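You operate a simulated robot arm through the tools that you are given. There is no shell and no other tool. Be economical: measure what you need, move in short steps, check, and stop when the job is done.

Carry out the task below with a simulated two-armed robot. There is one attempt and no reset: what you move stays moved.

## Task
Take the white tile on the board between barrels one and two and put it away on the gauge bench. Take the green jet nozzle on the board between barrels two and three and put it away on the wash bench. Turn the month dial of bay two to JUL. Take the comb on the strapping table and put it away on the tool shelf. Put the ladle with holes on the bench marked one. Take the cap off the jar with the orange band and lay it down on the bench marked one. Press the white button on the meter three times. Take the probe and leave it on the check weight of two hundred grams. Do these in any order. Set down upright: ladle with holes.

The check looks at the end state, three seconds after you hand in, the way a careful person would. Anything else that was tipped, shoved, dropped, spilled or broken makes it a failure. A push-on lid holds only when it is set on centred and level and pressed home; a screw cap is set on level and turned clockwise until tight.

## Robot
Two 7-joint arms with two-finger parallel grippers on one trunk, on a base that drives. Base frame: it is fixed to the floor where the robot stands at the start and does not move with it; the origin is under the middle of the robot, x ahead of it, y to its left, z up. Lengths are in mm, angles in degrees, forces in N, time in s.
The left shoulder is at the start at [50, 187, 1085], the right one opposite. With the tool pointing down near the work surface each hand reaches from about 100 to 560 mm from the robot's upright axis, wherever it stands, measured 20 degrees to its own side. Places, roughly: bench marked one [-6200, 1900, 800]; check weight of two hundred grams [-500, -4000, 750]; comb [-5500, -2000, 750]; gauge bench [-3900, -7000, 800]; green jet nozzle [500, 500, 750]; jar with the orange band (8x8x11 cm) [-5900, 1600, 900]; ladle with holes (9x8x17 cm) [-5300, -1900, 900]; month dial of bay two [-7200, -1700, 800]; probe [-2750, -6750, 500]; tool shelf (17x61 cm) [-2240, -3460, 700]; wash bench [-600, 1900, 900]; white button on the meter [800, -900, 1200]; white tile [500, 0, 750]. Payload 3.43 kg a hand.
Tool frame (each hand has its own): the origin (TCP) lies between the finger pads and is the grasp point; the fingertips stand 30 mm ahead of it; z points along the fingers, y is the line along which they close. Largest opening 94 mm; finger width 28, thickness 10; the body of the gripper, 50 by 96 mm, starts 55 mm behind the TCP.
Orientation is that of the tool frame in the base frame, as [roll, pitch, yaw] about the fixed x, y, z axes, in that order (R = Rz(yaw) Ry(pitch) Rx(roll)). With the fingers straight down and closing along the base's y, the tool's x points along the base's -x, its y along +y and its z along -z.

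## Interface
- The arms move only by the tool play_rows. It takes "left_commands", "right_commands" or both (then of equal length, played together; a hand with none holds still); each is a list of rows, each a list of 3 entries, a list of its own where there are three numbers: the shift along the tool's x, y, z in units of 500 mm (1.0 is 500 mm), then the turn, a rotation vector about the tool's x, y, z in units of 120 degrees (1.0 is 120 degrees), then the opening, from 0 (shut) to 1 (fully open). In form: [[[dx, dy, dz], [rx, ry, rz], fingers], ...]. A call has 1 to 12 rows; each row is the pose to reach, as a shift and turn from the pose commanded when the call began, along the tool's axes at that moment. A call with a number of a shift or a turn outside -1 to 1 is refused whole. Each row takes 0.2 s and may step no farther than 50 mm and 8.6 degrees from the row before; otherwise, or with a gripper value out of range, the whole call is refused. Where a pose cannot be reached the arm comes as near as it can. A force on the tool above 40 N (or 10 N above the force at the start of the call, whichever is more), or a blocked arm, ends the call early, and 0.2 s more pass. Each finger travels about 153 mm/s and halts on what it meets, pressing with about 32 N; the grip force reading is that of the motor and also rises with nothing between the fingers. The clock runs only during rows and for 0.2 s after the last one: add rows that repeat a pose to give the fingers time. It gives the time, the measured TCP pose, the force on the tool (base axes), the opening and the grip force at its end, in the units of the frame above (readings bear some noise), with the torque about the TCP (base axes, N m) and any sound that the robot's microphone picked up.
- Cameras (640 x 400 px; columns grow to the right, rows downward): "scene" is now at [132.3, 48.6, 1255.2]; the picture's right is [0.47, -0.88, 0.00], its down [-0.47, -0.25, -0.84] and it looks along [0.75, 0.39, -0.54] (base axes); focal length 214 px, centre (320, 200). "left" rides on the left gripper at [76, -14, -102] in its tool frame; the picture's right is [0.18, 0.98, 0.00], its down [-0.75, 0.14, -0.64] and it looks along [-0.63, 0.12, 0.77] (tool axes); focal length 243 px, centre (320, 200). "right" rides on the right gripper at [76, 14, -103] in its tool frame; the picture's right is [-0.18, 0.98, 0.00], its down [-0.75, -0.14, -0.64] and it looks along [-0.63, -0.12, 0.77] (tool axes); focal length 243 px, centre (320, 200). There is no depth. A picture from a camera that has moved, and an enlarged one, comes with that camera's place and axes in the base frame and with its lens. The place of the scene camera against the robot may be out by one fixed shift of up to 12 mm in any direction.
- grab_frame(camera): a new picture of that camera. No time passes.
- raise_lower(by): slides the trunk up (or, below 0, down) by that many mm; the arms and the scene camera ride with it, the base frame stays. It gives what a move gives, with no picture.
- steer(legs): drives the robot by 1 to 6 legs, each [ahead, left, turn to the left] in mm, mm and degrees, along the robot's own axes; the way and the turn of a leg run together, so that a leg with both is an arc; at most 1500 mm and 180 degrees a leg. The arms and the cameras ride along, it lands a little off, and it stops where it bumps. It gives what a move gives.
- aim_head(pan, tilt): turns the head with the scene camera to pan (to the left, within 80 degrees either way) and tilt (down, from -29 to 69), counted from straight ahead of the robot. It gives what a move gives.
- inspect(camera, box): a new picture of the part [left, top, right, bottom] of that camera's present view, enlarged. No time passes.
- close_job(): hands the job in; it is judged then, once.

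Work in short steps. Places have to be worked out from the pictures, the camera data and where the tool is seen: move nearer, look again, correct. Check each grasp and each placing, and mend what went wrong. You have 196 turns and 192 pictures in all, those below and enlarged ones among them. Open the grippers and draw the arms clear of the work before you hand the job in, unless the task says otherwise; then end with one line.

The tools are called after "Call:" as name(argument=value, ...) on one line, values as JSON. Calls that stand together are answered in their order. play_rows: Moves the arms, as the interface text tells. Its arguments: {"type":"object","properties":{"left_commands":{"type":"array","items":{"type":"array"}},"right_commands":{"type":"array","items":{"type":"array"}}},"required":[]} The other tools are called the same way: raise_lower (by) slides the trunk up or down; steer (legs) drives the base; aim_head (pan, tilt) turns the head that bears the scene camera; grab_frame (camera) takes a picture; inspect (camera, box) takes an enlarged picture of a part of a camera's view; close_job () hands the job in.

At the start:

```text
time: 0.0
left_position: [359.3, 400.8, 1079.0]
left_ee_rot: [-180.0, 0.0, -180.0]
left_wrist_force: [0.4, -0.5, 0.2]
left_wrist_torque: [-0.05, 0.01, 0.0]
left_opening: 94.3
left_gripper_force: 0.2
right_position: [341.1, -10.5, 1146.2]
right_ee_rot: [179.9, -0.1, 179.9]
right_wrist_force: [0.3, 0.3, -0.9]
right_wrist_torque: [0.01, -0.04, 0.0]
right_opening: 93.9
right_gripper_force: 0.0
trunk travel left (down, up): [-300.0, 132.0]
robot x, y, heading: [-3.1, 2.1, -0.1]
head pan, tilt: [27.9, 32.5]
```

scene: 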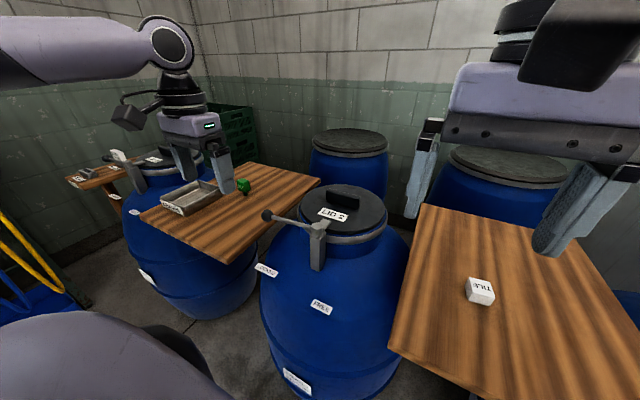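
right: 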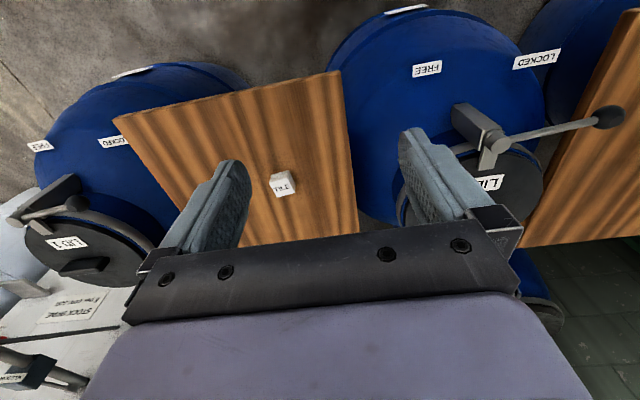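
left: 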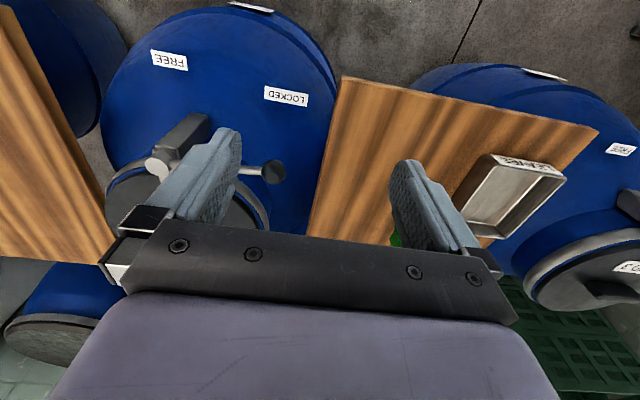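

I'll look around first: toward the meter on the right and straight ahead.

Call:
aim_head(pan=-35, tilt=15)

Call:
grab_frame(camera="scene")

Call:
aim_head(pan=0, tilt=50)

Call:
grab_frame(camera="scene")

```text
time: 1.3
left_position: [359.4, 401.1, 1080.7]
left_ee_rot: [-180.0, 0.1, -180.0]
left_wrist_force: [-0.9, -0.1, -0.6]
left_wrist_torque: [0.0, 0.0, -0.01]
left_opening: 94.1
left_gripper_force: 0.1
right_position: [340.5, -9.6, 1145.9]
right_ee_rot: [179.9, 0.0, 179.9]
right_wrist_force: [0.1, 0.5, -0.5]
right_wrist_torque: [0.03, 0.0, 0.0]
right_opening: 93.9
right_gripper_force: 0.1
trunk travel left (down, up): [-300.0, 132.0]
robot x, y, heading: [1.8, 0.6, -0.1]
head pan, tilt: [-35.0, 15.0]
```

```text
188 pictures are left
camera scene: at [129.9, -46.7, 1283.3], right [-0.57, -0.82, 0.0], down [-0.21, 0.15, -0.97], along [0.79, -0.55, -0.26], focal length 214 px, centre (320, 200)
```

scene: 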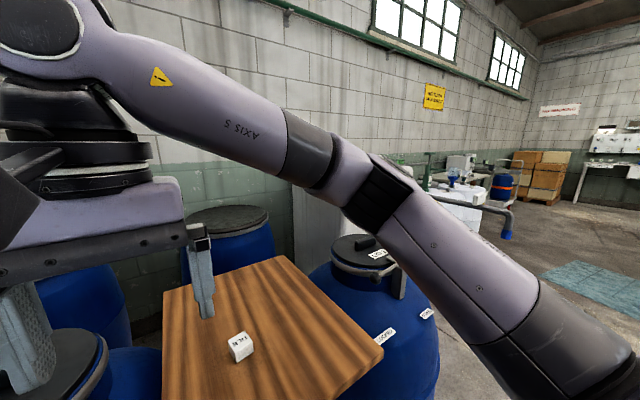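

```text
time: 2.3
left_position: [358.9, 401.2, 1080.0]
left_ee_rot: [180.0, 0.1, -180.0]
left_wrist_force: [-0.2, -0.2, -0.2]
left_wrist_torque: [0.02, -0.02, 0.01]
left_opening: 94.0
left_gripper_force: 0.1
right_position: [341.5, -10.3, 1145.6]
right_ee_rot: [179.9, -0.1, 180.0]
right_wrist_force: [-0.1, 0.2, 0.0]
right_wrist_torque: [0.01, -0.04, -0.03]
right_opening: 93.7
right_gripper_force: 0.0
trunk travel left (down, up): [-300.0, 132.0]
robot x, y, heading: [1.6, -1.8, -0.2]
head pan, tilt: [0.0, 50.0]
```

```text
187 pictures are left
camera scene: at [130.3, 6.7, 1229.7], right [0.0, -1.0, 0.0], down [-0.77, 0.0, -0.64], along [0.64, 0.0, -0.77], focal length 214 px, centre (320, 200)
```

scene: 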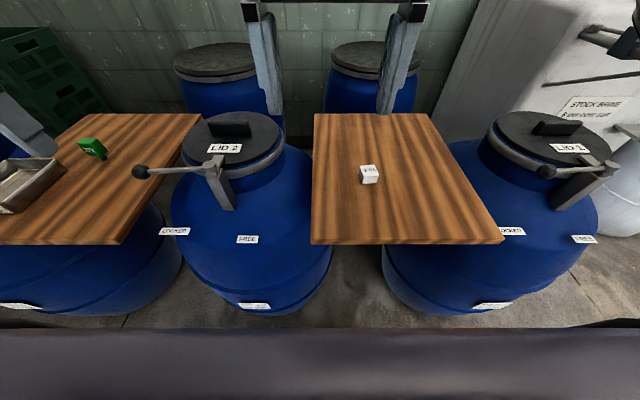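

Tile seems near (610,-150,765), beyond the comfortable reach, so I check how much clearance the base has ahead.

Call:
aim_head(pan=0, tilt=69)

Call:
grab_frame(camera="scene")

Call:
aim_head(pan=-65, tilt=15)

Call:
grab_frame(camera="scene")

```text
time: 3.2
left_position: [360.6, 400.5, 1079.0]
left_ee_rot: [-180.0, 0.0, 180.0]
left_wrist_force: [1.2, -0.4, -0.4]
left_wrist_torque: [0.03, 0.01, 0.01]
left_opening: 94.0
left_gripper_force: 0.0
right_position: [341.1, -10.4, 1146.4]
right_ee_rot: [179.9, 0.0, 179.9]
right_wrist_force: [-0.1, -0.3, -0.1]
right_wrist_torque: [0.01, -0.02, 0.01]
right_opening: 94.1
right_gripper_force: 0.1
trunk travel left (down, up): [-300.0, 132.0]
robot x, y, heading: [2.0, 0.3, 0.2]
head pan, tilt: [0.0, 68.8]
```

```text
186 pictures are left
camera scene: at [109.3, 6.8, 1207.7], right [0.0, -1.0, 0.0], down [-0.93, 0.0, -0.36], along [0.36, 0.0, -0.93], focal length 214 px, centre (320, 200)
```

scene: 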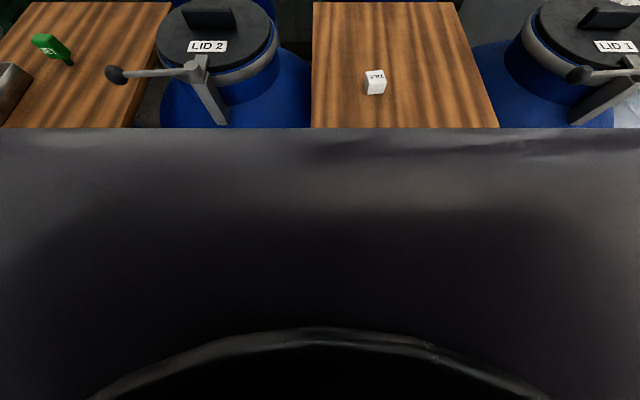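

```text
time: 4.5
left_position: [359.2, 401.5, 1079.3]
left_ee_rot: [180.0, 0.0, 180.0]
left_wrist_force: [0.2, 0.5, 0.3]
left_wrist_torque: [0.0, -0.01, -0.02]
left_opening: 94.0
left_gripper_force: 0.0
right_position: [341.5, -9.8, 1145.7]
right_ee_rot: [179.9, 0.0, 179.9]
right_wrist_force: [0.2, -0.9, 0.5]
right_wrist_torque: [0.04, -0.01, -0.02]
right_opening: 94.3
right_gripper_force: 0.0
trunk travel left (down, up): [-300.0, 132.0]
robot x, y, heading: [1.0, -3.8, -0.0]
head pan, tilt: [-65.0, 15.0]
```

```text
185 pictures are left
camera scene: at [92.8, -77.8, 1283.3], right [-0.91, -0.42, 0.0], down [-0.11, 0.23, -0.97], along [0.41, -0.88, -0.26], focal length 214 px, centre (320, 200)
```

scene: 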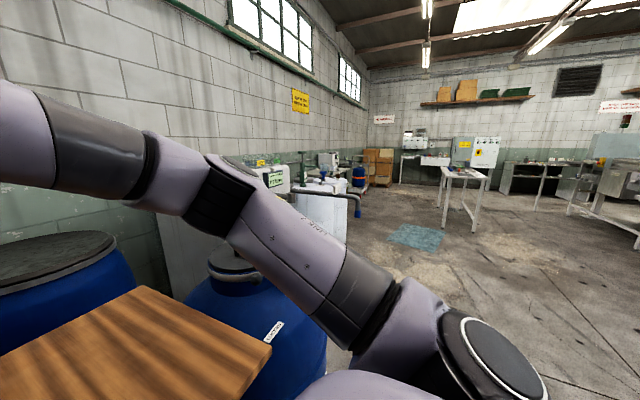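

I'll take a zoomed look at the tile with the right camera to gauge its orientation.

Call:
inspect(camera="right", box=[200, 120, 360, 220])

```text
4.00 times, centred on (280, 170) of right
camera zoom: at [265.3, 5.0, 1249.3], right [0.19, 0.98, 0.0], down [0.75, -0.14, 0.64], along [0.63, -0.12, -0.77], focal length 970 px, centre (480, 320)
```

zoom: 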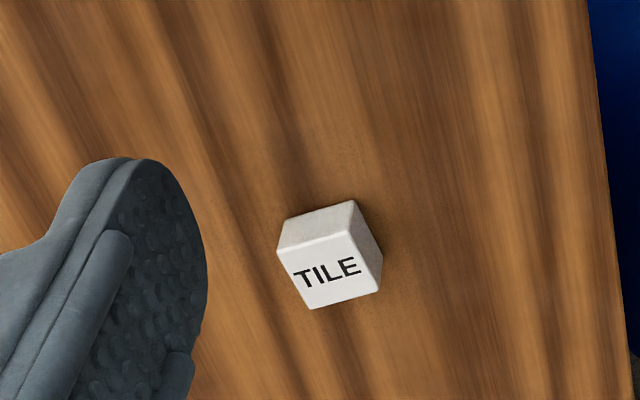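

Tile top looks ~47 mm square, yaw ≈ +11°, centre ~(593,-148). I move the right hand above it with a 30° forward tilt for more reach.

Call:
play_rows(right_commands=[[[-0.057, -0.037, 0.062], [-0.003, -0.036, -0.013], 1], [[-0.114, -0.074, 0.123], [-0.007, -0.071, -0.026], 1], [[-0.171, -0.111, 0.185], [-0.01, -0.107, -0.039], 1], [[-0.229, -0.149, 0.247], [-0.014, -0.142, -0.051], 1], [[-0.286, -0.186, 0.309], [-0.017, -0.178, -0.064], 1], [[-0.343, -0.223, 0.37], [-0.021, -0.213, -0.077], 1], [[-0.4, -0.26, 0.432], [-0.024, -0.249, -0.09], 1], [[-0.4, -0.26, 0.432], [-0.024, -0.249, -0.09], 1]])

Call:
grab_frame(camera="right")

```text
time: 6.3
left_position: [359.0, 401.4, 1079.5]
left_ee_rot: [180.0, -0.1, 180.0]
left_wrist_force: [0.3, -0.1, -0.6]
left_wrist_torque: [0.01, -0.04, 0.04]
left_opening: 93.9
left_gripper_force: 0.1
right_position: [539.7, -141.3, 930.2]
right_ee_rot: [179.9, 30.0, -169.1]
right_wrist_force: [0.1, 0.1, 0.2]
right_wrist_torque: [0.03, 0.0, -0.02]
right_opening: 93.9
right_gripper_force: 0.1
trunk travel left (down, up): [-300.0, 132.0]
robot x, y, heading: [2.9, 0.6, -0.0]
head pan, tilt: [-65.0, 15.0]
```

```text
183 pictures are left
camera right: at [421.7, -148.2, 980.3], right [-0.03, 1.0, 0.09], down [0.35, -0.08, 0.93], along [0.94, 0.06, -0.35], focal length 243 px, centre (320, 200)
```

right: 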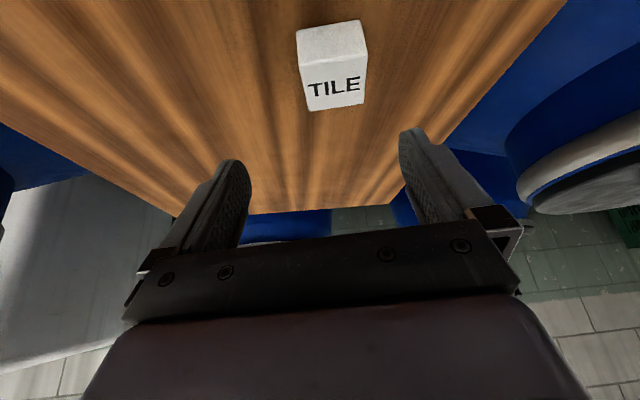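

Triangulating the two views puts the tile top at about (531,-121,870) and the board at ~835, so higher than listed. I go vertical above it and recheck.

Call:
play_rows(right_commands=[[[0.007, 0.011, 0.007], [0, 0.063, 0], 1], [[0.013, 0.022, 0.013], [0, 0.125, 0], 1], [[0.02, 0.033, 0.02], [0, 0.188, 0], 1], [[0.026, 0.043, 0.026], [0, 0.25, 0], 1], [[0.026, 0.043, 0.026], [0, 0.25, 0], 1]])

Call:
grab_frame(camera="right")

```text
time: 7.5
left_position: [359.5, 400.1, 1080.9]
left_ee_rot: [180.0, 0.1, 180.0]
left_wrist_force: [-0.7, 0.2, 0.0]
left_wrist_torque: [0.01, -0.01, 0.02]
left_opening: 94.1
left_gripper_force: 0.0
right_position: [531.0, -117.1, 911.3]
right_ee_rot: [179.9, -0.1, -169.0]
right_wrist_force: [-0.5, -0.3, 0.6]
right_wrist_torque: [0.02, 0.01, 0.01]
right_opening: 94.3
right_gripper_force: 0.0
trunk travel left (down, up): [-300.0, 132.0]
robot x, y, heading: [1.3, -1.1, 0.1]
head pan, tilt: [-65.0, 15.0]
```

```text
182 pictures are left
camera right: at [455.0, -119.7, 1015.6], right [-0.01, 1.0, 0.0], down [0.77, 0.0, 0.64], along [0.64, 0.01, -0.77], focal length 243 px, centre (320, 200)
```

right: 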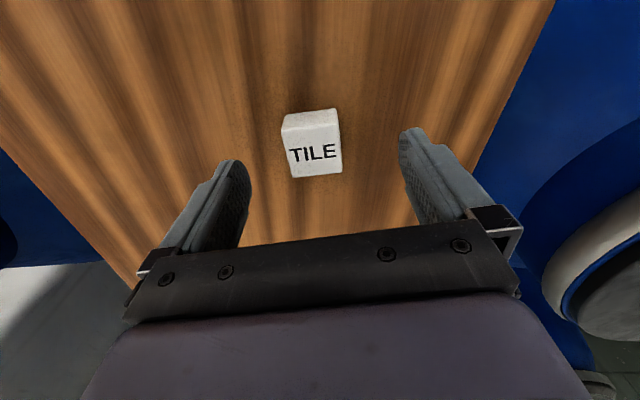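

Tile centred at (533,-121), top 870. Descend 41 mm and close.

Call:
play_rows(right_commands=[[[-0.002, -0.009, 0.04], [0, 0, 0], 1], [[-0.002, -0.009, 0.082], [0, 0, 0], 1], [[-0.002, -0.009, 0.082], [0, 0, 0], 0.5], [[-0.002, -0.009, 0.082], [0, 0, 0], 0.2], [[-0.002, -0.009, 0.082], [0, 0, 0], 0], [[-0.002, -0.009, 0.082], [0, 0, 0], 0]])

Call:
grab_frame(camera="right")

```text
time: 8.9
left_position: [359.6, 400.6, 1080.1]
left_ee_rot: [179.9, 0.0, 180.0]
left_wrist_force: [0.5, 0.2, 0.4]
left_wrist_torque: [-0.03, 0.0, 0.0]
left_opening: 94.1
left_gripper_force: 0.2
right_position: [533.4, -125.7, 870.3]
right_ee_rot: [179.9, -0.1, -169.0]
right_wrist_force: [0.6, -0.6, 0.0]
right_wrist_torque: [0.0, 0.0, 0.02]
right_opening: 39.5
right_gripper_force: 32.4
trunk travel left (down, up): [-300.0, 132.0]
robot x, y, heading: [0.5, -2.8, -0.0]
head pan, tilt: [-65.0, 15.0]
```

```text
181 pictures are left
camera right: at [456.5, -124.3, 973.7], right [-0.01, 1.0, 0.0], down [0.77, 0.0, 0.64], along [0.64, 0.01, -0.77], focal length 243 px, centre (320, 200)
```

right: 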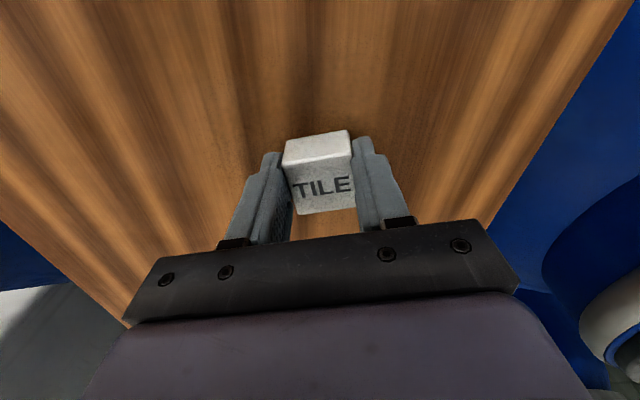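

Grip holds (39.5 mm). Lift and retract the right hand.

Call:
play_rows(right_commands=[[[0, 0, -0.1], [0, 0, 0], 0], [[0, 0, -0.2], [0, 0, 0], 0], [[0.08, -0.02, -0.25], [0, 0, 0], 0], [[0.16, -0.04, -0.3], [0, 0, 0], 0], [[0.23, -0.06, -0.36], [0, 0, 0], 0], [[0.3, -0.07, -0.42], [0, 0, 0], 0], [[0.36, -0.08, -0.46], [0, 0, 0], 0]])

Call:
aim_head(pan=40, tilt=35)

Call:
grab_frame(camera="scene")

```text
time: 10.5
left_position: [360.3, 400.4, 1080.6]
left_ee_rot: [180.0, 0.0, 180.0]
left_wrist_force: [0.5, -1.2, 0.7]
left_wrist_torque: [-0.03, 0.0, -0.01]
left_opening: 94.0
left_gripper_force: 0.1
right_position: [362.4, -197.4, 1100.9]
right_ee_rot: [179.9, -0.1, -169.0]
right_wrist_force: [-0.4, 0.6, 0.1]
right_wrist_torque: [0.0, -0.02, -0.03]
right_opening: 39.0
right_gripper_force: 32.5
trunk travel left (down, up): [-300.0, 132.0]
robot x, y, heading: [2.6, -1.5, 0.0]
head pan, tilt: [-65.0, 15.0]
```

```text
time: 12.3
left_position: [359.5, 400.8, 1079.9]
left_ee_rot: [180.0, 0.0, -179.9]
left_wrist_force: [-0.4, -0.4, -0.2]
left_wrist_torque: [-0.01, 0.01, 0.01]
left_opening: 94.0
left_gripper_force: 0.1
right_position: [363.6, -196.6, 1101.0]
right_ee_rot: [179.9, 0.0, -169.1]
right_wrist_force: [0.6, 0.2, -0.7]
right_wrist_torque: [0.0, 0.04, -0.01]
right_opening: 39.2
right_gripper_force: 32.2
trunk travel left (down, up): [-300.0, 132.0]
robot x, y, heading: [-0.1, 1.1, 0.1]
head pan, tilt: [40.0, 35.0]
```

```text
180 pictures are left
camera scene: at [120.9, 63.3, 1251.3], right [0.64, -0.77, 0.0], down [-0.44, -0.37, -0.82], along [0.63, 0.53, -0.57], focal length 214 px, centre (320, 200)
```

scene: 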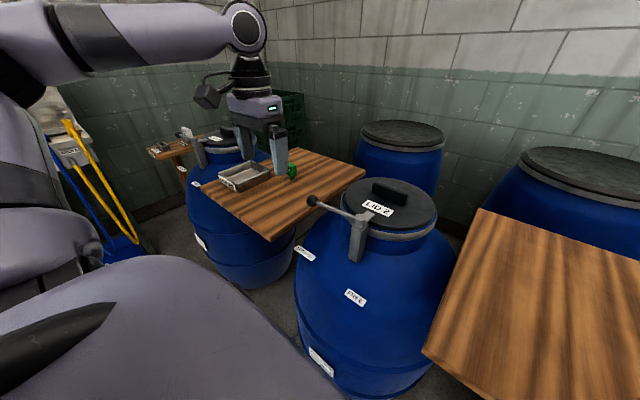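

The way left is clear; drive 400 mm left along the boards.

Call:
steer(legs=[[0, 400, 0]])

Call:
aim_head(pan=15, tilt=50)

Call:
grab_frame(camera="scene")

Call:
grab_frame(camera="left")

```text
time: 16.4
left_position: [357.3, 798.2, 1079.9]
left_ee_rot: [180.0, 0.0, -179.8]
left_wrist_force: [0.0, 0.2, -0.4]
left_wrist_torque: [0.01, 0.02, -0.01]
left_opening: 94.2
left_gripper_force: 0.0
right_position: [364.5, 198.6, 1101.4]
right_ee_rot: [179.8, 0.0, -168.9]
right_wrist_force: [0.6, 0.3, -2.1]
right_wrist_torque: [0.01, -0.02, 0.0]
right_opening: 39.2
right_gripper_force: 31.7
trunk travel left (down, up): [-300.0, 132.0]
robot x, y, heading: [-1.9, 394.6, 0.5]
head pan, tilt: [40.0, 35.0]
```

```text
time: 17.2
left_position: [357.2, 796.7, 1081.0]
left_ee_rot: [-179.9, 0.0, -179.8]
left_wrist_force: [0.0, -0.3, -0.1]
left_wrist_torque: [0.0, 0.0, 0.02]
left_opening: 94.0
left_gripper_force: 0.0
right_position: [364.1, 200.1, 1100.7]
right_ee_rot: [180.0, 0.0, -168.8]
right_wrist_force: [0.3, -0.5, -1.3]
right_wrist_torque: [-0.01, 0.02, 0.0]
right_opening: 39.2
right_gripper_force: 31.8
trunk travel left (down, up): [-300.0, 132.0]
robot x, y, heading: [0.1, 391.3, 0.1]
head pan, tilt: [15.0, 50.0]
```

```text
179 pictures are left
camera scene: at [127.0, 422.4, 1229.6], right [0.26, -0.96, 0.0], down [-0.74, -0.2, -0.64], along [0.62, 0.17, -0.77], focal length 214 px, centre (320, 200)
```

scene: 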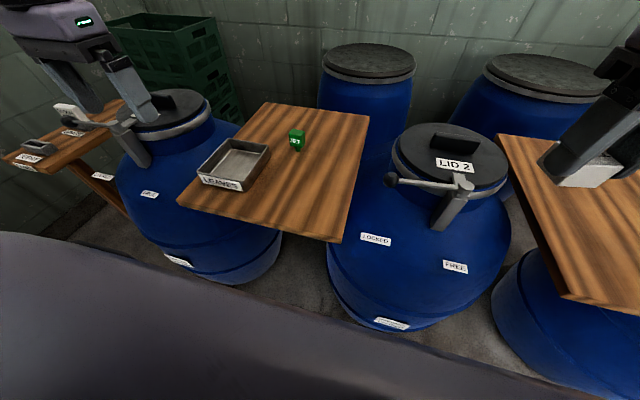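

```text
178 pictures are left
camera left: at [280.7, 782.6, 1182.9], right [-0.19, 0.98, 0.0], down [0.75, 0.14, 0.64], along [0.63, 0.12, -0.77], focal length 243 px, centre (320, 200)
```

left: 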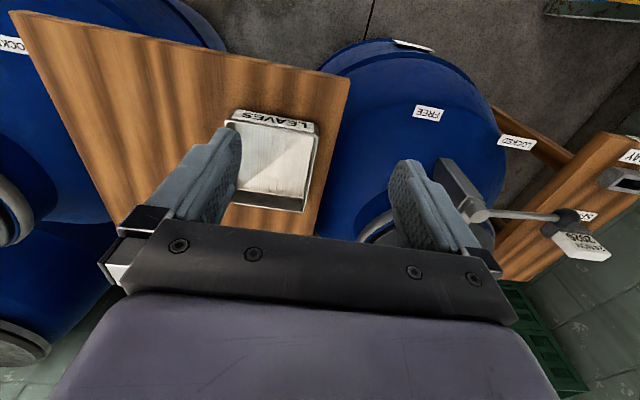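

Zoom in on the nozzle to see its shape and attitude.

Call:
inspect(camera="scene", box=[180, 90, 380, 215])

```text
3.20 times, centred on (280, 152) of scene
camera zoom: at [127.0, 422.4, 1229.6], right [0.26, -0.96, 0.0], down [-0.74, -0.2, -0.64], along [0.62, 0.17, -0.77], focal length 686 px, centre (448, 352)
```

zoom: 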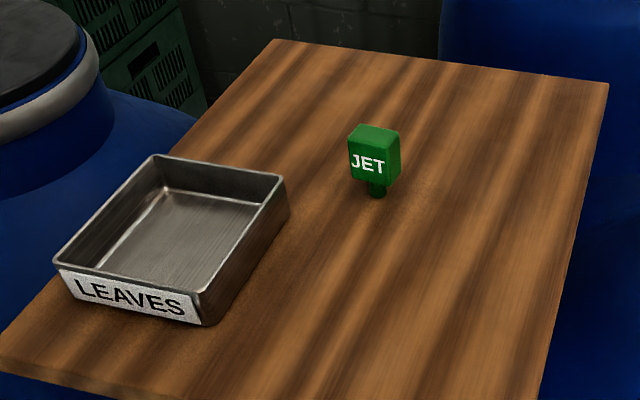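

Nozzle stands upright on its stem at about (618,620), body z ≈ 865–900, yaw ≈ -10°. I bring the left hand, tilted 45° forward, to a pre-grasp point behind it.

Call:
play_rows(left_commands=[[[-0.057, -0.048, 0.039], [0.005, -0.053, 0.011], 1], [[-0.113, -0.096, 0.078], [0.009, -0.107, 0.023], 1], [[-0.17, -0.144, 0.117], [0.014, -0.16, 0.034], 1], [[-0.226, -0.192, 0.157], [0.019, -0.214, 0.045], 1], [[-0.283, -0.24, 0.196], [0.024, -0.267, 0.056], 1], [[-0.339, -0.288, 0.235], [0.028, -0.32, 0.068], 1], [[-0.396, -0.336, 0.274], [0.033, -0.374, 0.079], 1], [[-0.396, -0.336, 0.274], [0.033, -0.374, 0.079], 1]])

Call:
grab_frame(camera="left")

Call:
grab_frame(camera="scene")

```text
time: 19.1
left_position: [557.5, 627.7, 943.5]
left_ee_rot: [-179.9, 45.0, 170.1]
left_wrist_force: [-0.2, -0.1, -0.6]
left_wrist_torque: [0.02, -0.01, -0.02]
left_opening: 93.9
left_gripper_force: 0.1
right_position: [362.8, 199.3, 1100.1]
right_ee_rot: [179.8, -0.1, -168.8]
right_wrist_force: [-0.4, -0.7, -1.0]
right_wrist_torque: [0.0, 0.02, 0.0]
right_opening: 39.2
right_gripper_force: 32.0
trunk travel left (down, up): [-300.0, 132.0]
robot x, y, heading: [3.0, 396.7, -0.0]
head pan, tilt: [15.0, 50.0]
```

```text
176 pictures are left
camera left: at [428.8, 635.2, 962.5], right [0.04, 0.99, -0.13], down [0.1, 0.13, 0.99], along [0.99, -0.05, -0.1], focal length 243 px, centre (320, 200)
```

left: 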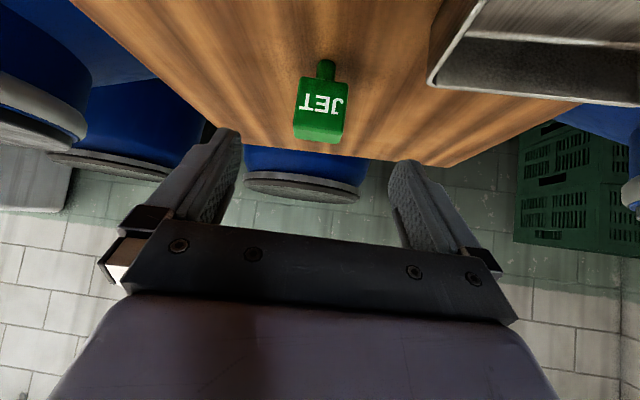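

```text
175 pictures are left
camera scene: at [126.9, 422.3, 1229.6], right [0.26, -0.96, 0.0], down [-0.74, -0.2, -0.64], along [0.62, 0.17, -0.77], focal length 214 px, centre (320, 200)
```

scene: 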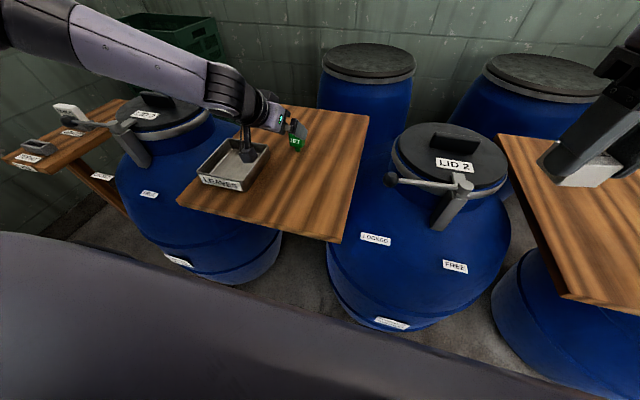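

The nozzle is between the fingers. Zoom to fix its height exactly.

Call:
inspect(camera="left", box=[260, 40, 388, 160])

```text
3.33 times, centred on (324, 100) of left
camera zoom: at [428.8, 635.2, 962.5], right [0.04, 0.99, -0.13], down [0.1, 0.13, 0.99], along [0.99, -0.05, -0.1], focal length 809 px, centre (307, 533)
```

zoom: 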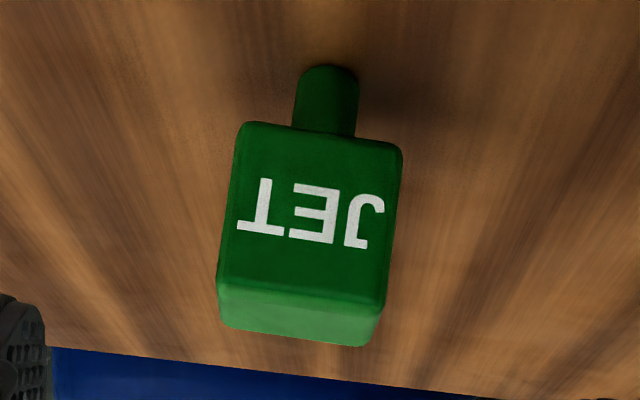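

Body spans z 854–893, centred ~(613,617). Advance along the tool and close.

Call:
play_rows(left_commands=[[[0.016, -0.002, 0.06], [0, 0, 0], 1], [[0.016, -0.002, 0.12], [0, 0, 0], 1], [[0.016, -0.002, 0.175], [0, 0, 0], 1], [[0.016, -0.002, 0.175], [0, 0, 0], 1], [[0.016, -0.002, 0.175], [0, 0, 0], 0.6], [[0.016, -0.002, 0.175], [0, 0, 0], 0.3], [[0.016, -0.002, 0.175], [0, 0, 0], 0], [[0.016, -0.002, 0.175], [0, 0, 0], 0]])

Call:
grab_frame(camera="left")

```text
time: 20.9
left_position: [607.3, 623.5, 878.9]
left_ee_rot: [180.0, 45.1, 170.2]
left_wrist_force: [0.8, 0.1, 2.8]
left_wrist_torque: [-0.01, -0.08, 0.02]
left_opening: 43.2
left_gripper_force: 31.7
left hand out of reach, approached as far as the arm can: row 3, 4, 5, 6, 7, 8
right_position: [362.2, 199.0, 1099.5]
right_ee_rot: [179.9, 0.0, -168.9]
right_wrist_force: [-0.9, -0.2, -1.4]
right_wrist_torque: [0.04, -0.03, -0.02]
right_opening: 39.2
right_gripper_force: 32.5
trunk travel left (down, up): [-300.0, 132.0]
robot x, y, heading: [-0.5, 396.6, 0.4]
head pan, tilt: [15.0, 50.0]
```

```text
173 pictures are left
camera left: at [479.5, 630.6, 899.8], right [0.04, 0.99, -0.13], down [0.1, 0.13, 0.99], along [0.99, -0.05, -0.09], focal length 243 px, centre (320, 200)
```

left: 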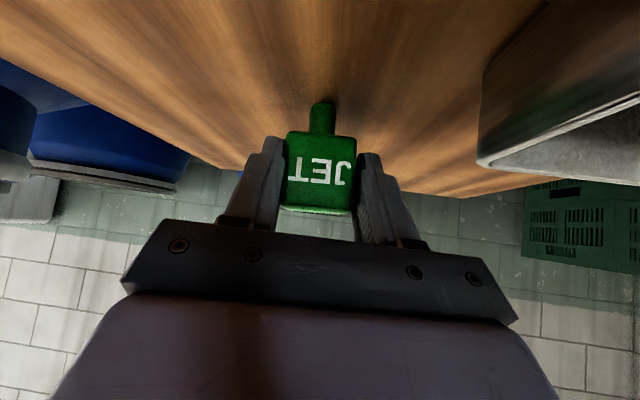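

Gripped (43 mm). Lift straight, then retract.

Call:
play_rows(left_commands=[[[-0.05, 0, -0.05], [0, 0, 0], 0], [[-0.1, 0, -0.1], [0, 0, 0], 0], [[-0.141, 0, -0.141], [0, 0, 0], 0], [[-0.104, -0.014, -0.219], [0, 0, 0], 0], [[-0.066, -0.029, -0.297], [0, 0, 0], 0], [[-0.029, -0.043, -0.374], [0, 0, 0], 0], [[0.008, -0.058, -0.452], [0, 0, 0], 0], [[0.046, -0.072, -0.53], [0, 0, 0], 0]])

Call:
grab_frame(camera="left")

Call:
aim_head(pan=75, tilt=20)

Call:
grab_frame(camera="scene")

```text
time: 22.6
left_position: [397.8, 622.4, 1051.8]
left_ee_rot: [-180.0, 45.0, 170.2]
left_wrist_force: [0.6, -0.4, -0.5]
left_wrist_torque: [-0.02, -0.01, 0.0]
left_opening: 43.2
left_gripper_force: 32.4
right_position: [364.2, 198.7, 1101.2]
right_ee_rot: [179.9, -0.1, -168.7]
right_wrist_force: [-0.9, 0.0, -2.0]
right_wrist_torque: [0.0, 0.01, -0.02]
right_opening: 39.3
right_gripper_force: 31.6
trunk travel left (down, up): [-300.0, 132.0]
robot x, y, heading: [0.7, 394.9, 0.3]
head pan, tilt: [15.0, 50.0]
```

```text
172 pictures are left
camera left: at [269.8, 630.3, 1071.2], right [0.04, 0.99, -0.13], down [0.1, 0.13, 0.99], along [0.99, -0.05, -0.1], focal length 243 px, centre (320, 200)
```

left: 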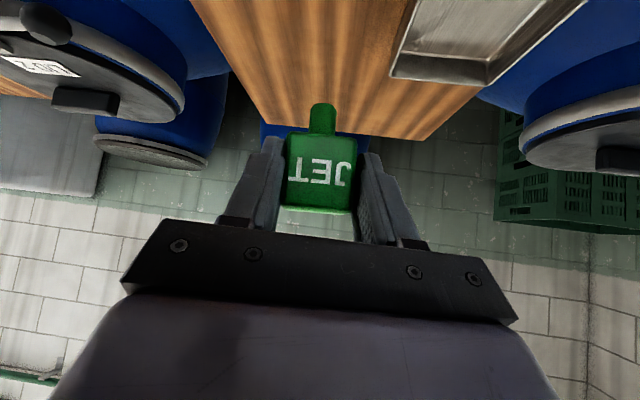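

```text
time: 23.9
left_position: [399.6, 623.9, 1050.9]
left_ee_rot: [-179.9, 45.0, 170.2]
left_wrist_force: [-0.1, 0.0, -0.1]
left_wrist_torque: [0.01, -0.01, 0.01]
left_opening: 43.0
left_gripper_force: 32.1
right_position: [364.6, 198.6, 1100.2]
right_ee_rot: [179.9, 0.0, -168.8]
right_wrist_force: [-0.1, 0.1, -2.0]
right_wrist_torque: [-0.02, 0.01, -0.01]
right_opening: 39.3
right_gripper_force: 32.6
trunk travel left (down, up): [-300.0, 132.0]
robot x, y, heading: [-0.2, 395.2, -0.1]
head pan, tilt: [75.0, 20.0]
```

```text
171 pictures are left
camera scene: at [76.6, 492.2, 1275.1], right [0.97, -0.26, 0.0], down [-0.09, -0.33, -0.94], along [0.24, 0.91, -0.34], focal length 214 px, centre (320, 200)
```

scene: 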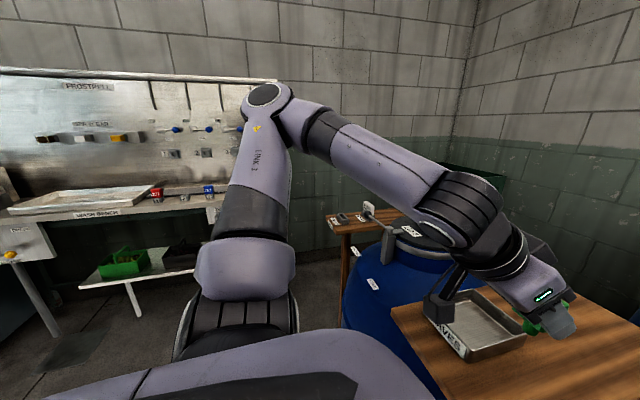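

Nozzle is held. I back off 350 mm, turn left 90° toward the wash bench wall and look.

Call:
steer(legs=[[-350, 0, 0], [0, 0, 90]])

Call:
aim_head(pan=0, tilt=25)

Call:
grab_frame(camera="scene")

Call:
aim_head(pan=55, tilt=25)

Call:
grab_frame(camera="scene")

```text
time: 30.0
left_position: [-571.2, 797.6, 1051.9]
left_ee_rot: [-179.9, 45.0, -100.5]
left_wrist_force: [-1.1, -1.1, -0.2]
left_wrist_torque: [0.01, -0.03, 0.02]
left_opening: 43.0
left_gripper_force: 32.0
right_position: [-146.8, 756.1, 1099.9]
right_ee_rot: [179.8, -0.1, -79.5]
right_wrist_force: [0.0, 0.4, -0.3]
right_wrist_torque: [-0.01, 0.03, 0.01]
right_opening: 39.3
right_gripper_force: 31.7
trunk travel left (down, up): [-300.0, 132.0]
robot x, y, heading: [-345.0, 396.5, 89.7]
head pan, tilt: [75.0, 20.0]
```

```text
time: 31.5
left_position: [-570.0, 796.7, 1051.2]
left_ee_rot: [-180.0, 45.1, -100.4]
left_wrist_force: [1.0, 0.3, -1.2]
left_wrist_torque: [-0.01, 0.02, 0.01]
left_opening: 43.2
left_gripper_force: 31.9
right_position: [-146.7, 755.5, 1100.0]
right_ee_rot: [180.0, 0.0, -79.5]
right_wrist_force: [-0.6, -0.5, -0.5]
right_wrist_torque: [0.0, 0.0, -0.01]
right_opening: 39.2
right_gripper_force: 32.1
trunk travel left (down, up): [-300.0, 132.0]
robot x, y, heading: [-347.4, 393.8, 89.6]
head pan, tilt: [0.0, 25.0]
```

```text
170 pictures are left
camera scene: at [-350.8, 552.0, 1267.1], right [1.0, -0.01, 0.0], down [0.0, -0.42, -0.91], along [0.01, 0.91, -0.42], focal length 214 px, centre (320, 200)
```

scene: 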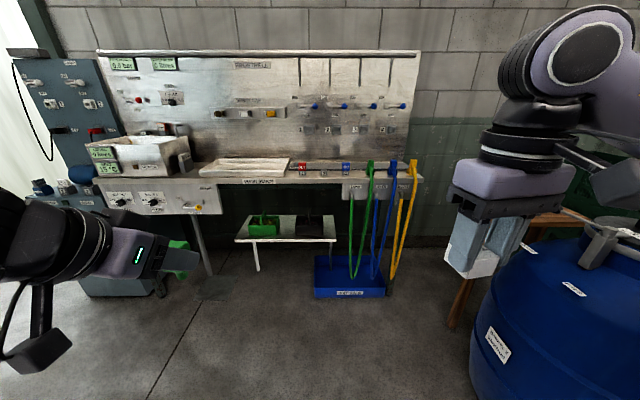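

```text
time: 32.7
left_position: [-570.2, 796.6, 1052.9]
left_ee_rot: [-179.9, 45.0, -100.4]
left_wrist_force: [-0.3, 0.9, 0.7]
left_wrist_torque: [0.0, 0.02, 0.0]
left_opening: 43.0
left_gripper_force: 32.3
right_position: [-146.9, 756.0, 1101.5]
right_ee_rot: [179.9, 0.0, -79.7]
right_wrist_force: [-0.1, -0.5, -0.7]
right_wrist_torque: [-0.03, 0.01, 0.03]
right_opening: 39.6
right_gripper_force: 32.3
trunk travel left (down, up): [-300.0, 132.0]
robot x, y, heading: [-346.3, 395.4, 89.6]
head pan, tilt: [55.0, 25.0]
```

```text
169 pictures are left
camera scene: at [-426.6, 513.5, 1267.1], right [0.58, 0.81, 0.0], down [0.34, -0.25, -0.91], along [-0.74, 0.53, -0.42], focal length 214 px, centre (320, 200)
```

scene: 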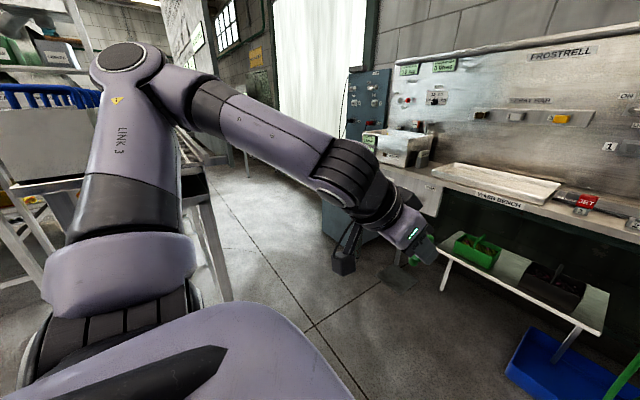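

Wash bench is ahead with a long tray in the middle and red/blue jets right of it. Drive 800 mm closer and look again.

Call:
steer(legs=[[800, 0, 0]])

Call:
aim_head(pan=0, tilt=35)

Call:
grab_frame(camera="scene")

```text
time: 36.9
left_position: [-566.9, 1576.3, 1051.1]
left_ee_rot: [180.0, 45.1, -100.2]
left_wrist_force: [0.7, -0.1, -0.3]
left_wrist_torque: [-0.02, 0.02, -0.01]
left_opening: 43.1
left_gripper_force: 31.5
right_position: [-142.5, 1538.1, 1100.6]
right_ee_rot: [179.9, 0.0, -79.2]
right_wrist_force: [-0.3, 0.3, -1.0]
right_wrist_torque: [-0.04, 0.03, -0.01]
right_opening: 39.5
right_gripper_force: 32.0
trunk travel left (down, up): [-300.0, 132.0]
robot x, y, heading: [-343.5, 1171.1, 89.8]
head pan, tilt: [55.0, 25.0]
```

```text
time: 38.1
left_position: [-566.6, 1575.0, 1050.9]
left_ee_rot: [180.0, 45.0, -100.1]
left_wrist_force: [0.6, 1.0, -0.2]
left_wrist_torque: [0.01, 0.0, 0.03]
left_opening: 43.2
left_gripper_force: 32.1
right_position: [-142.6, 1537.8, 1100.8]
right_ee_rot: [180.0, 0.0, -79.2]
right_wrist_force: [0.4, 1.0, -1.1]
right_wrist_torque: [0.0, -0.02, 0.02]
right_opening: 39.2
right_gripper_force: 31.7
trunk travel left (down, up): [-300.0, 132.0]
robot x, y, heading: [-341.2, 1172.3, 89.7]
head pan, tilt: [0.0, 35.0]
```

```text
168 pictures are left
camera scene: at [-346.4, 1327.7, 1251.3], right [1.0, 0.0, 0.0], down [0.0, -0.57, -0.82], along [0.0, 0.82, -0.57], focal length 214 px, centre (320, 200)
```

scene: 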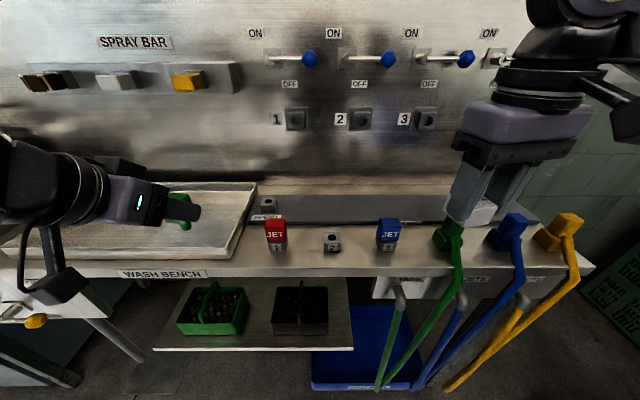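

There are jet holders 1 (red), 2 (empty) and 3 (blue), plus another holder at the back. Zoom in.

Call:
inspect(camera="scene", box=[240, 180, 420, 280])

Call:
inspect(camera="scene", box=[380, 180, 600, 310])

```text
3.56 times, centred on (330, 230) of scene
camera zoom: at [-346.4, 1327.7, 1251.3], right [1.0, 0.0, 0.0], down [0.0, -0.57, -0.82], along [0.0, 0.82, -0.57], focal length 763 px, centre (284, 93)
```

zoom: 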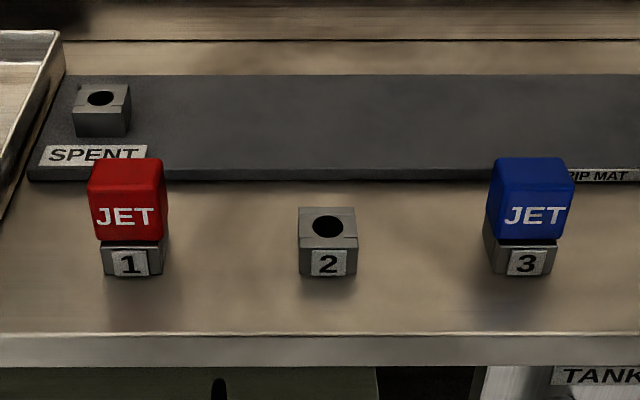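

```text
2.91 times, centred on (490, 245) of scene
camera zoom: at [-346.4, 1327.7, 1251.3], right [1.0, 0.0, 0.0], down [0.0, -0.57, -0.82], along [0.0, 0.82, -0.57], focal length 624 px, centre (-174, 69)
```

zoom: 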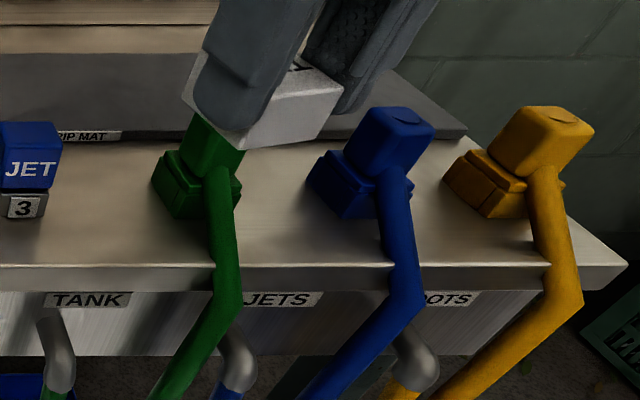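

Holder 2 (empty, between red 1 and blue 3) is the green nozzle's home. I'll move the left hand, keeping the nozzle upright, toward a hover short of holder 2 and squared to the bench.

Call:
play_rows(left_commands=[[[-0.009, -0.08, 0.023], [-0.01, 0, -0.01], 0], [[-0.017, -0.159, 0.046], [-0.02, 0, -0.02], 0], [[-0.026, -0.239, 0.07], [-0.03, 0, -0.03], 0], [[-0.035, -0.319, 0.093], [-0.039, 0, -0.039], 0], [[-0.043, -0.398, 0.116], [-0.049, 0, -0.049], 0], [[-0.052, -0.478, 0.139], [-0.059, 0, -0.059], 0], [[-0.052, -0.478, 0.139], [-0.059, 0, -0.059], 0]])

Call:
grab_frame(camera="left")

Call:
grab_frame(camera="scene")

```text
time: 39.8
left_position: [-449.6, 1598.1, 1033.6]
left_ee_rot: [-179.9, 45.1, -90.1]
left_wrist_force: [-0.3, 1.2, -0.6]
left_wrist_torque: [0.01, 0.0, -0.02]
left_opening: 43.0
left_gripper_force: 31.9
left hand out of reach, approached as far as the arm can: row 4, 5, 6, 7
right_position: [-142.6, 1536.5, 1101.2]
right_ee_rot: [179.9, 0.0, -79.2]
right_wrist_force: [0.3, 0.2, -0.7]
right_wrist_torque: [-0.01, -0.01, 0.02]
right_opening: 39.4
right_gripper_force: 31.7
trunk travel left (down, up): [-300.0, 132.0]
robot x, y, heading: [-338.1, 1173.6, 89.5]
head pan, tilt: [0.0, 35.0]
```

```text
165 pictures are left
camera left: at [-436.9, 1472.7, 1052.6], right [-0.98, -0.13, -0.13], down [-0.14, 0.08, 0.99], along [-0.11, 0.99, -0.1], focal length 243 px, centre (320, 200)
```

left: 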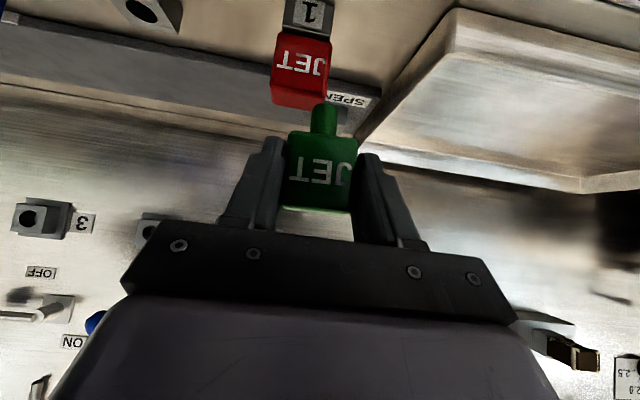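

```text
164 pictures are left
camera scene: at [-346.3, 1327.6, 1251.3], right [1.0, 0.0, 0.0], down [0.0, -0.57, -0.82], along [0.0, 0.82, -0.57], focal length 214 px, centre (320, 200)
```

scene: 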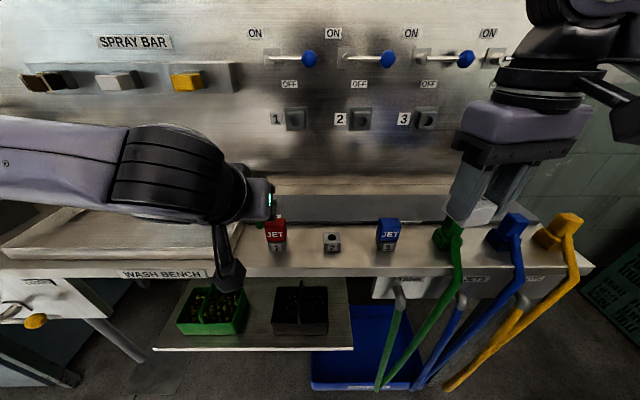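

The left arm ran out of sideways reach. Holder 2's hole I estimate at (-319,1629,~940). Lift and pull the left hand back, then shift the robot right 130 mm.

Call:
play_rows(left_commands=[[[-0.007, 0, -0.092], [0, 0, 0], 0], [[-0.014, 0, -0.184], [0, 0, 0], 0]])

Call:
steer(legs=[[0, -140, 0]])

Call:
grab_frame(camera="left")

```text
time: 40.4
left_position: [-449.4, 1537.8, 1104.3]
left_ee_rot: [-180.0, 45.1, -90.2]
left_wrist_force: [0.4, 0.2, -1.0]
left_wrist_torque: [0.03, 0.0, -0.02]
left_opening: 43.2
left_gripper_force: 32.1
right_position: [-143.3, 1536.5, 1101.3]
right_ee_rot: [179.9, 0.0, -79.2]
right_wrist_force: [0.2, 0.0, -0.7]
right_wrist_torque: [-0.02, 0.02, -0.01]
right_opening: 39.2
right_gripper_force: 32.4
trunk travel left (down, up): [-300.0, 132.0]
robot x, y, heading: [-342.7, 1175.3, 90.0]
head pan, tilt: [0.0, 35.0]
```

```text
time: 42.2
left_position: [-307.2, 1537.8, 1103.9]
left_ee_rot: [-180.0, 44.9, -90.2]
left_wrist_force: [0.2, -0.1, -0.9]
left_wrist_torque: [-0.02, -0.01, -0.03]
left_opening: 42.9
left_gripper_force: 32.6
right_position: [-0.1, 1536.2, 1100.2]
right_ee_rot: [179.9, 0.0, -79.2]
right_wrist_force: [0.3, 0.1, -1.1]
right_wrist_torque: [0.0, 0.04, 0.0]
right_opening: 39.4
right_gripper_force: 32.0
trunk travel left (down, up): [-300.0, 132.0]
robot x, y, heading: [-200.3, 1177.9, 89.9]
head pan, tilt: [0.0, 35.0]
```

```text
163 pictures are left
camera left: at [-294.5, 1411.8, 1123.9], right [-0.98, -0.13, -0.13], down [-0.14, 0.08, 0.99], along [-0.11, 0.99, -0.1], focal length 243 px, centre (320, 200)
```

left: 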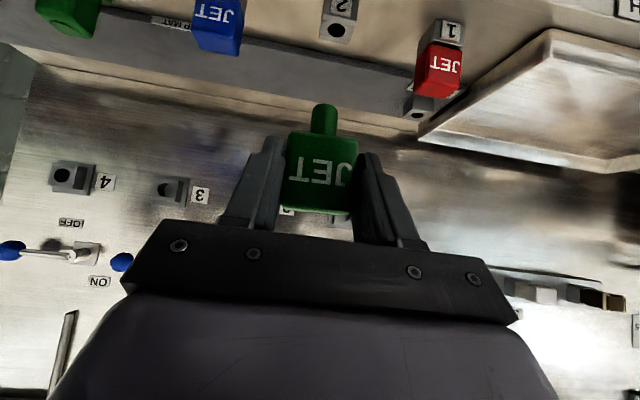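

Two hand-camera views give holder 2's hole ≈ (-314,1641,925). Move nozzle above and slightly high, then look.

Call:
play_rows(left_commands=[[[0.001, 0.007, 0.088], [0, 0, 0], 0], [[0.002, 0.013, 0.175], [0, 0, 0], 0], [[0.003, 0.02, 0.263], [0, 0, 0], 0], [[0.003, 0.02, 0.263], [0, 0, 0], 0]])

Call:
grab_frame(camera="left")

Call:
inspect(camera="scene", box=[170, 170, 350, 290])

```text
time: 43.2
left_position: [-315.0, 1630.4, 1012.3]
left_ee_rot: [-179.9, 45.0, -90.3]
left_wrist_force: [-0.7, -0.3, 0.2]
left_wrist_torque: [0.0, 0.01, 0.0]
left_opening: 43.0
left_gripper_force: 32.1
right_position: [-0.7, 1536.8, 1100.4]
right_ee_rot: [179.9, 0.0, -79.1]
right_wrist_force: [-0.5, 0.3, -0.3]
right_wrist_torque: [-0.02, -0.02, 0.01]
right_opening: 39.1
right_gripper_force: 32.1
trunk travel left (down, up): [-300.0, 132.0]
robot x, y, heading: [-198.3, 1174.3, 89.7]
head pan, tilt: [0.0, 35.0]
```

```text
162 pictures are left
camera left: at [-302.9, 1504.2, 1031.8], right [-0.98, -0.13, -0.13], down [-0.14, 0.08, 0.99], along [-0.11, 0.99, -0.1], focal length 243 px, centre (320, 200)
```

left: 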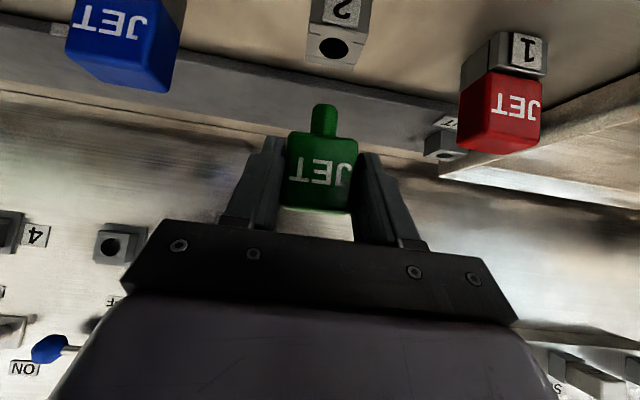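

```text
3.33 times, centred on (260, 230) of scene
camera zoom: at [-203.4, 1327.0, 1251.3], right [1.0, 0.0, 0.0], down [0.0, -0.57, -0.82], along [0.0, 0.82, -0.57], focal length 715 px, centre (520, 100)
```

zoom: 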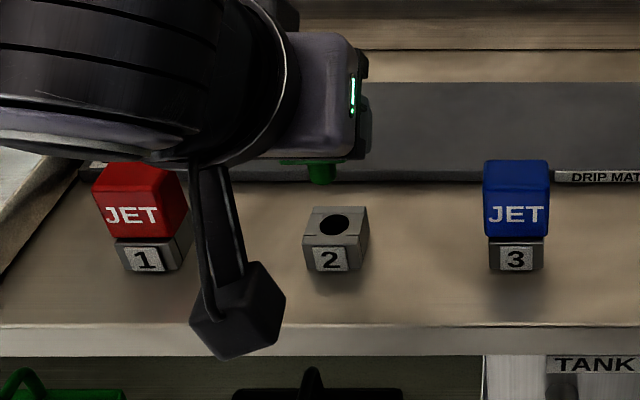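

Stem is ~2 mm right and ~5 mm short of the hole, 43 mm above. Correct and lower to just above it.

Call:
play_rows(left_commands=[[[0.022, 0.004, 0.029], [0, 0, 0], 0], [[0.044, 0.004, 0.058], [0, 0, 0], 0], [[0.044, 0.004, 0.058], [0, 0, 0], 0]])

Call:
inspect(camera="left", box=[240, 20, 400, 140])

Call:
inspect(camera="scene", box=[190, 180, 310, 260])

```text
time: 44.0
left_position: [-318.9, 1635.6, 974.8]
left_ee_rot: [-179.9, 45.1, -90.2]
left_wrist_force: [0.6, 0.6, 0.1]
left_wrist_torque: [-0.01, -0.02, 0.0]
left_opening: 43.2
left_gripper_force: 31.9
right_position: [-0.2, 1536.5, 1101.4]
right_ee_rot: [180.0, 0.1, -79.2]
right_wrist_force: [0.2, -0.4, -2.0]
right_wrist_torque: [-0.01, 0.03, 0.0]
right_opening: 39.0
right_gripper_force: 32.1
trunk travel left (down, up): [-300.0, 132.0]
robot x, y, heading: [-198.2, 1169.9, 89.7]
head pan, tilt: [0.0, 35.0]
```

```text
3.33 times, centred on (320, 80) of left
camera zoom: at [-305.9, 1508.6, 994.0], right [-0.98, -0.13, -0.13], down [-0.14, 0.08, 0.99], along [-0.11, 0.99, -0.1], focal length 809 px, centre (320, 600)
```

zoom: 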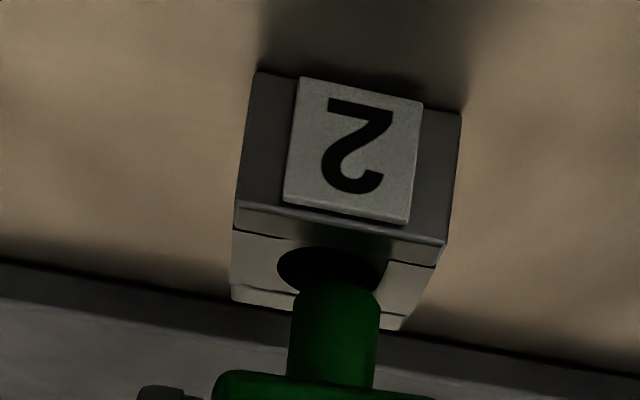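

```text
5.00 times, centred on (250, 220) of scene
camera zoom: at [-203.4, 1327.1, 1251.3], right [1.0, 0.0, 0.0], down [0.0, -0.57, -0.82], along [0.0, 0.82, -0.57], focal length 1072 px, centre (670, 100)
```

zoom: 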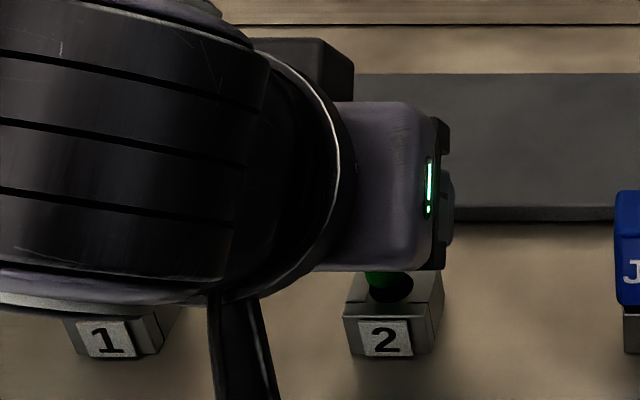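

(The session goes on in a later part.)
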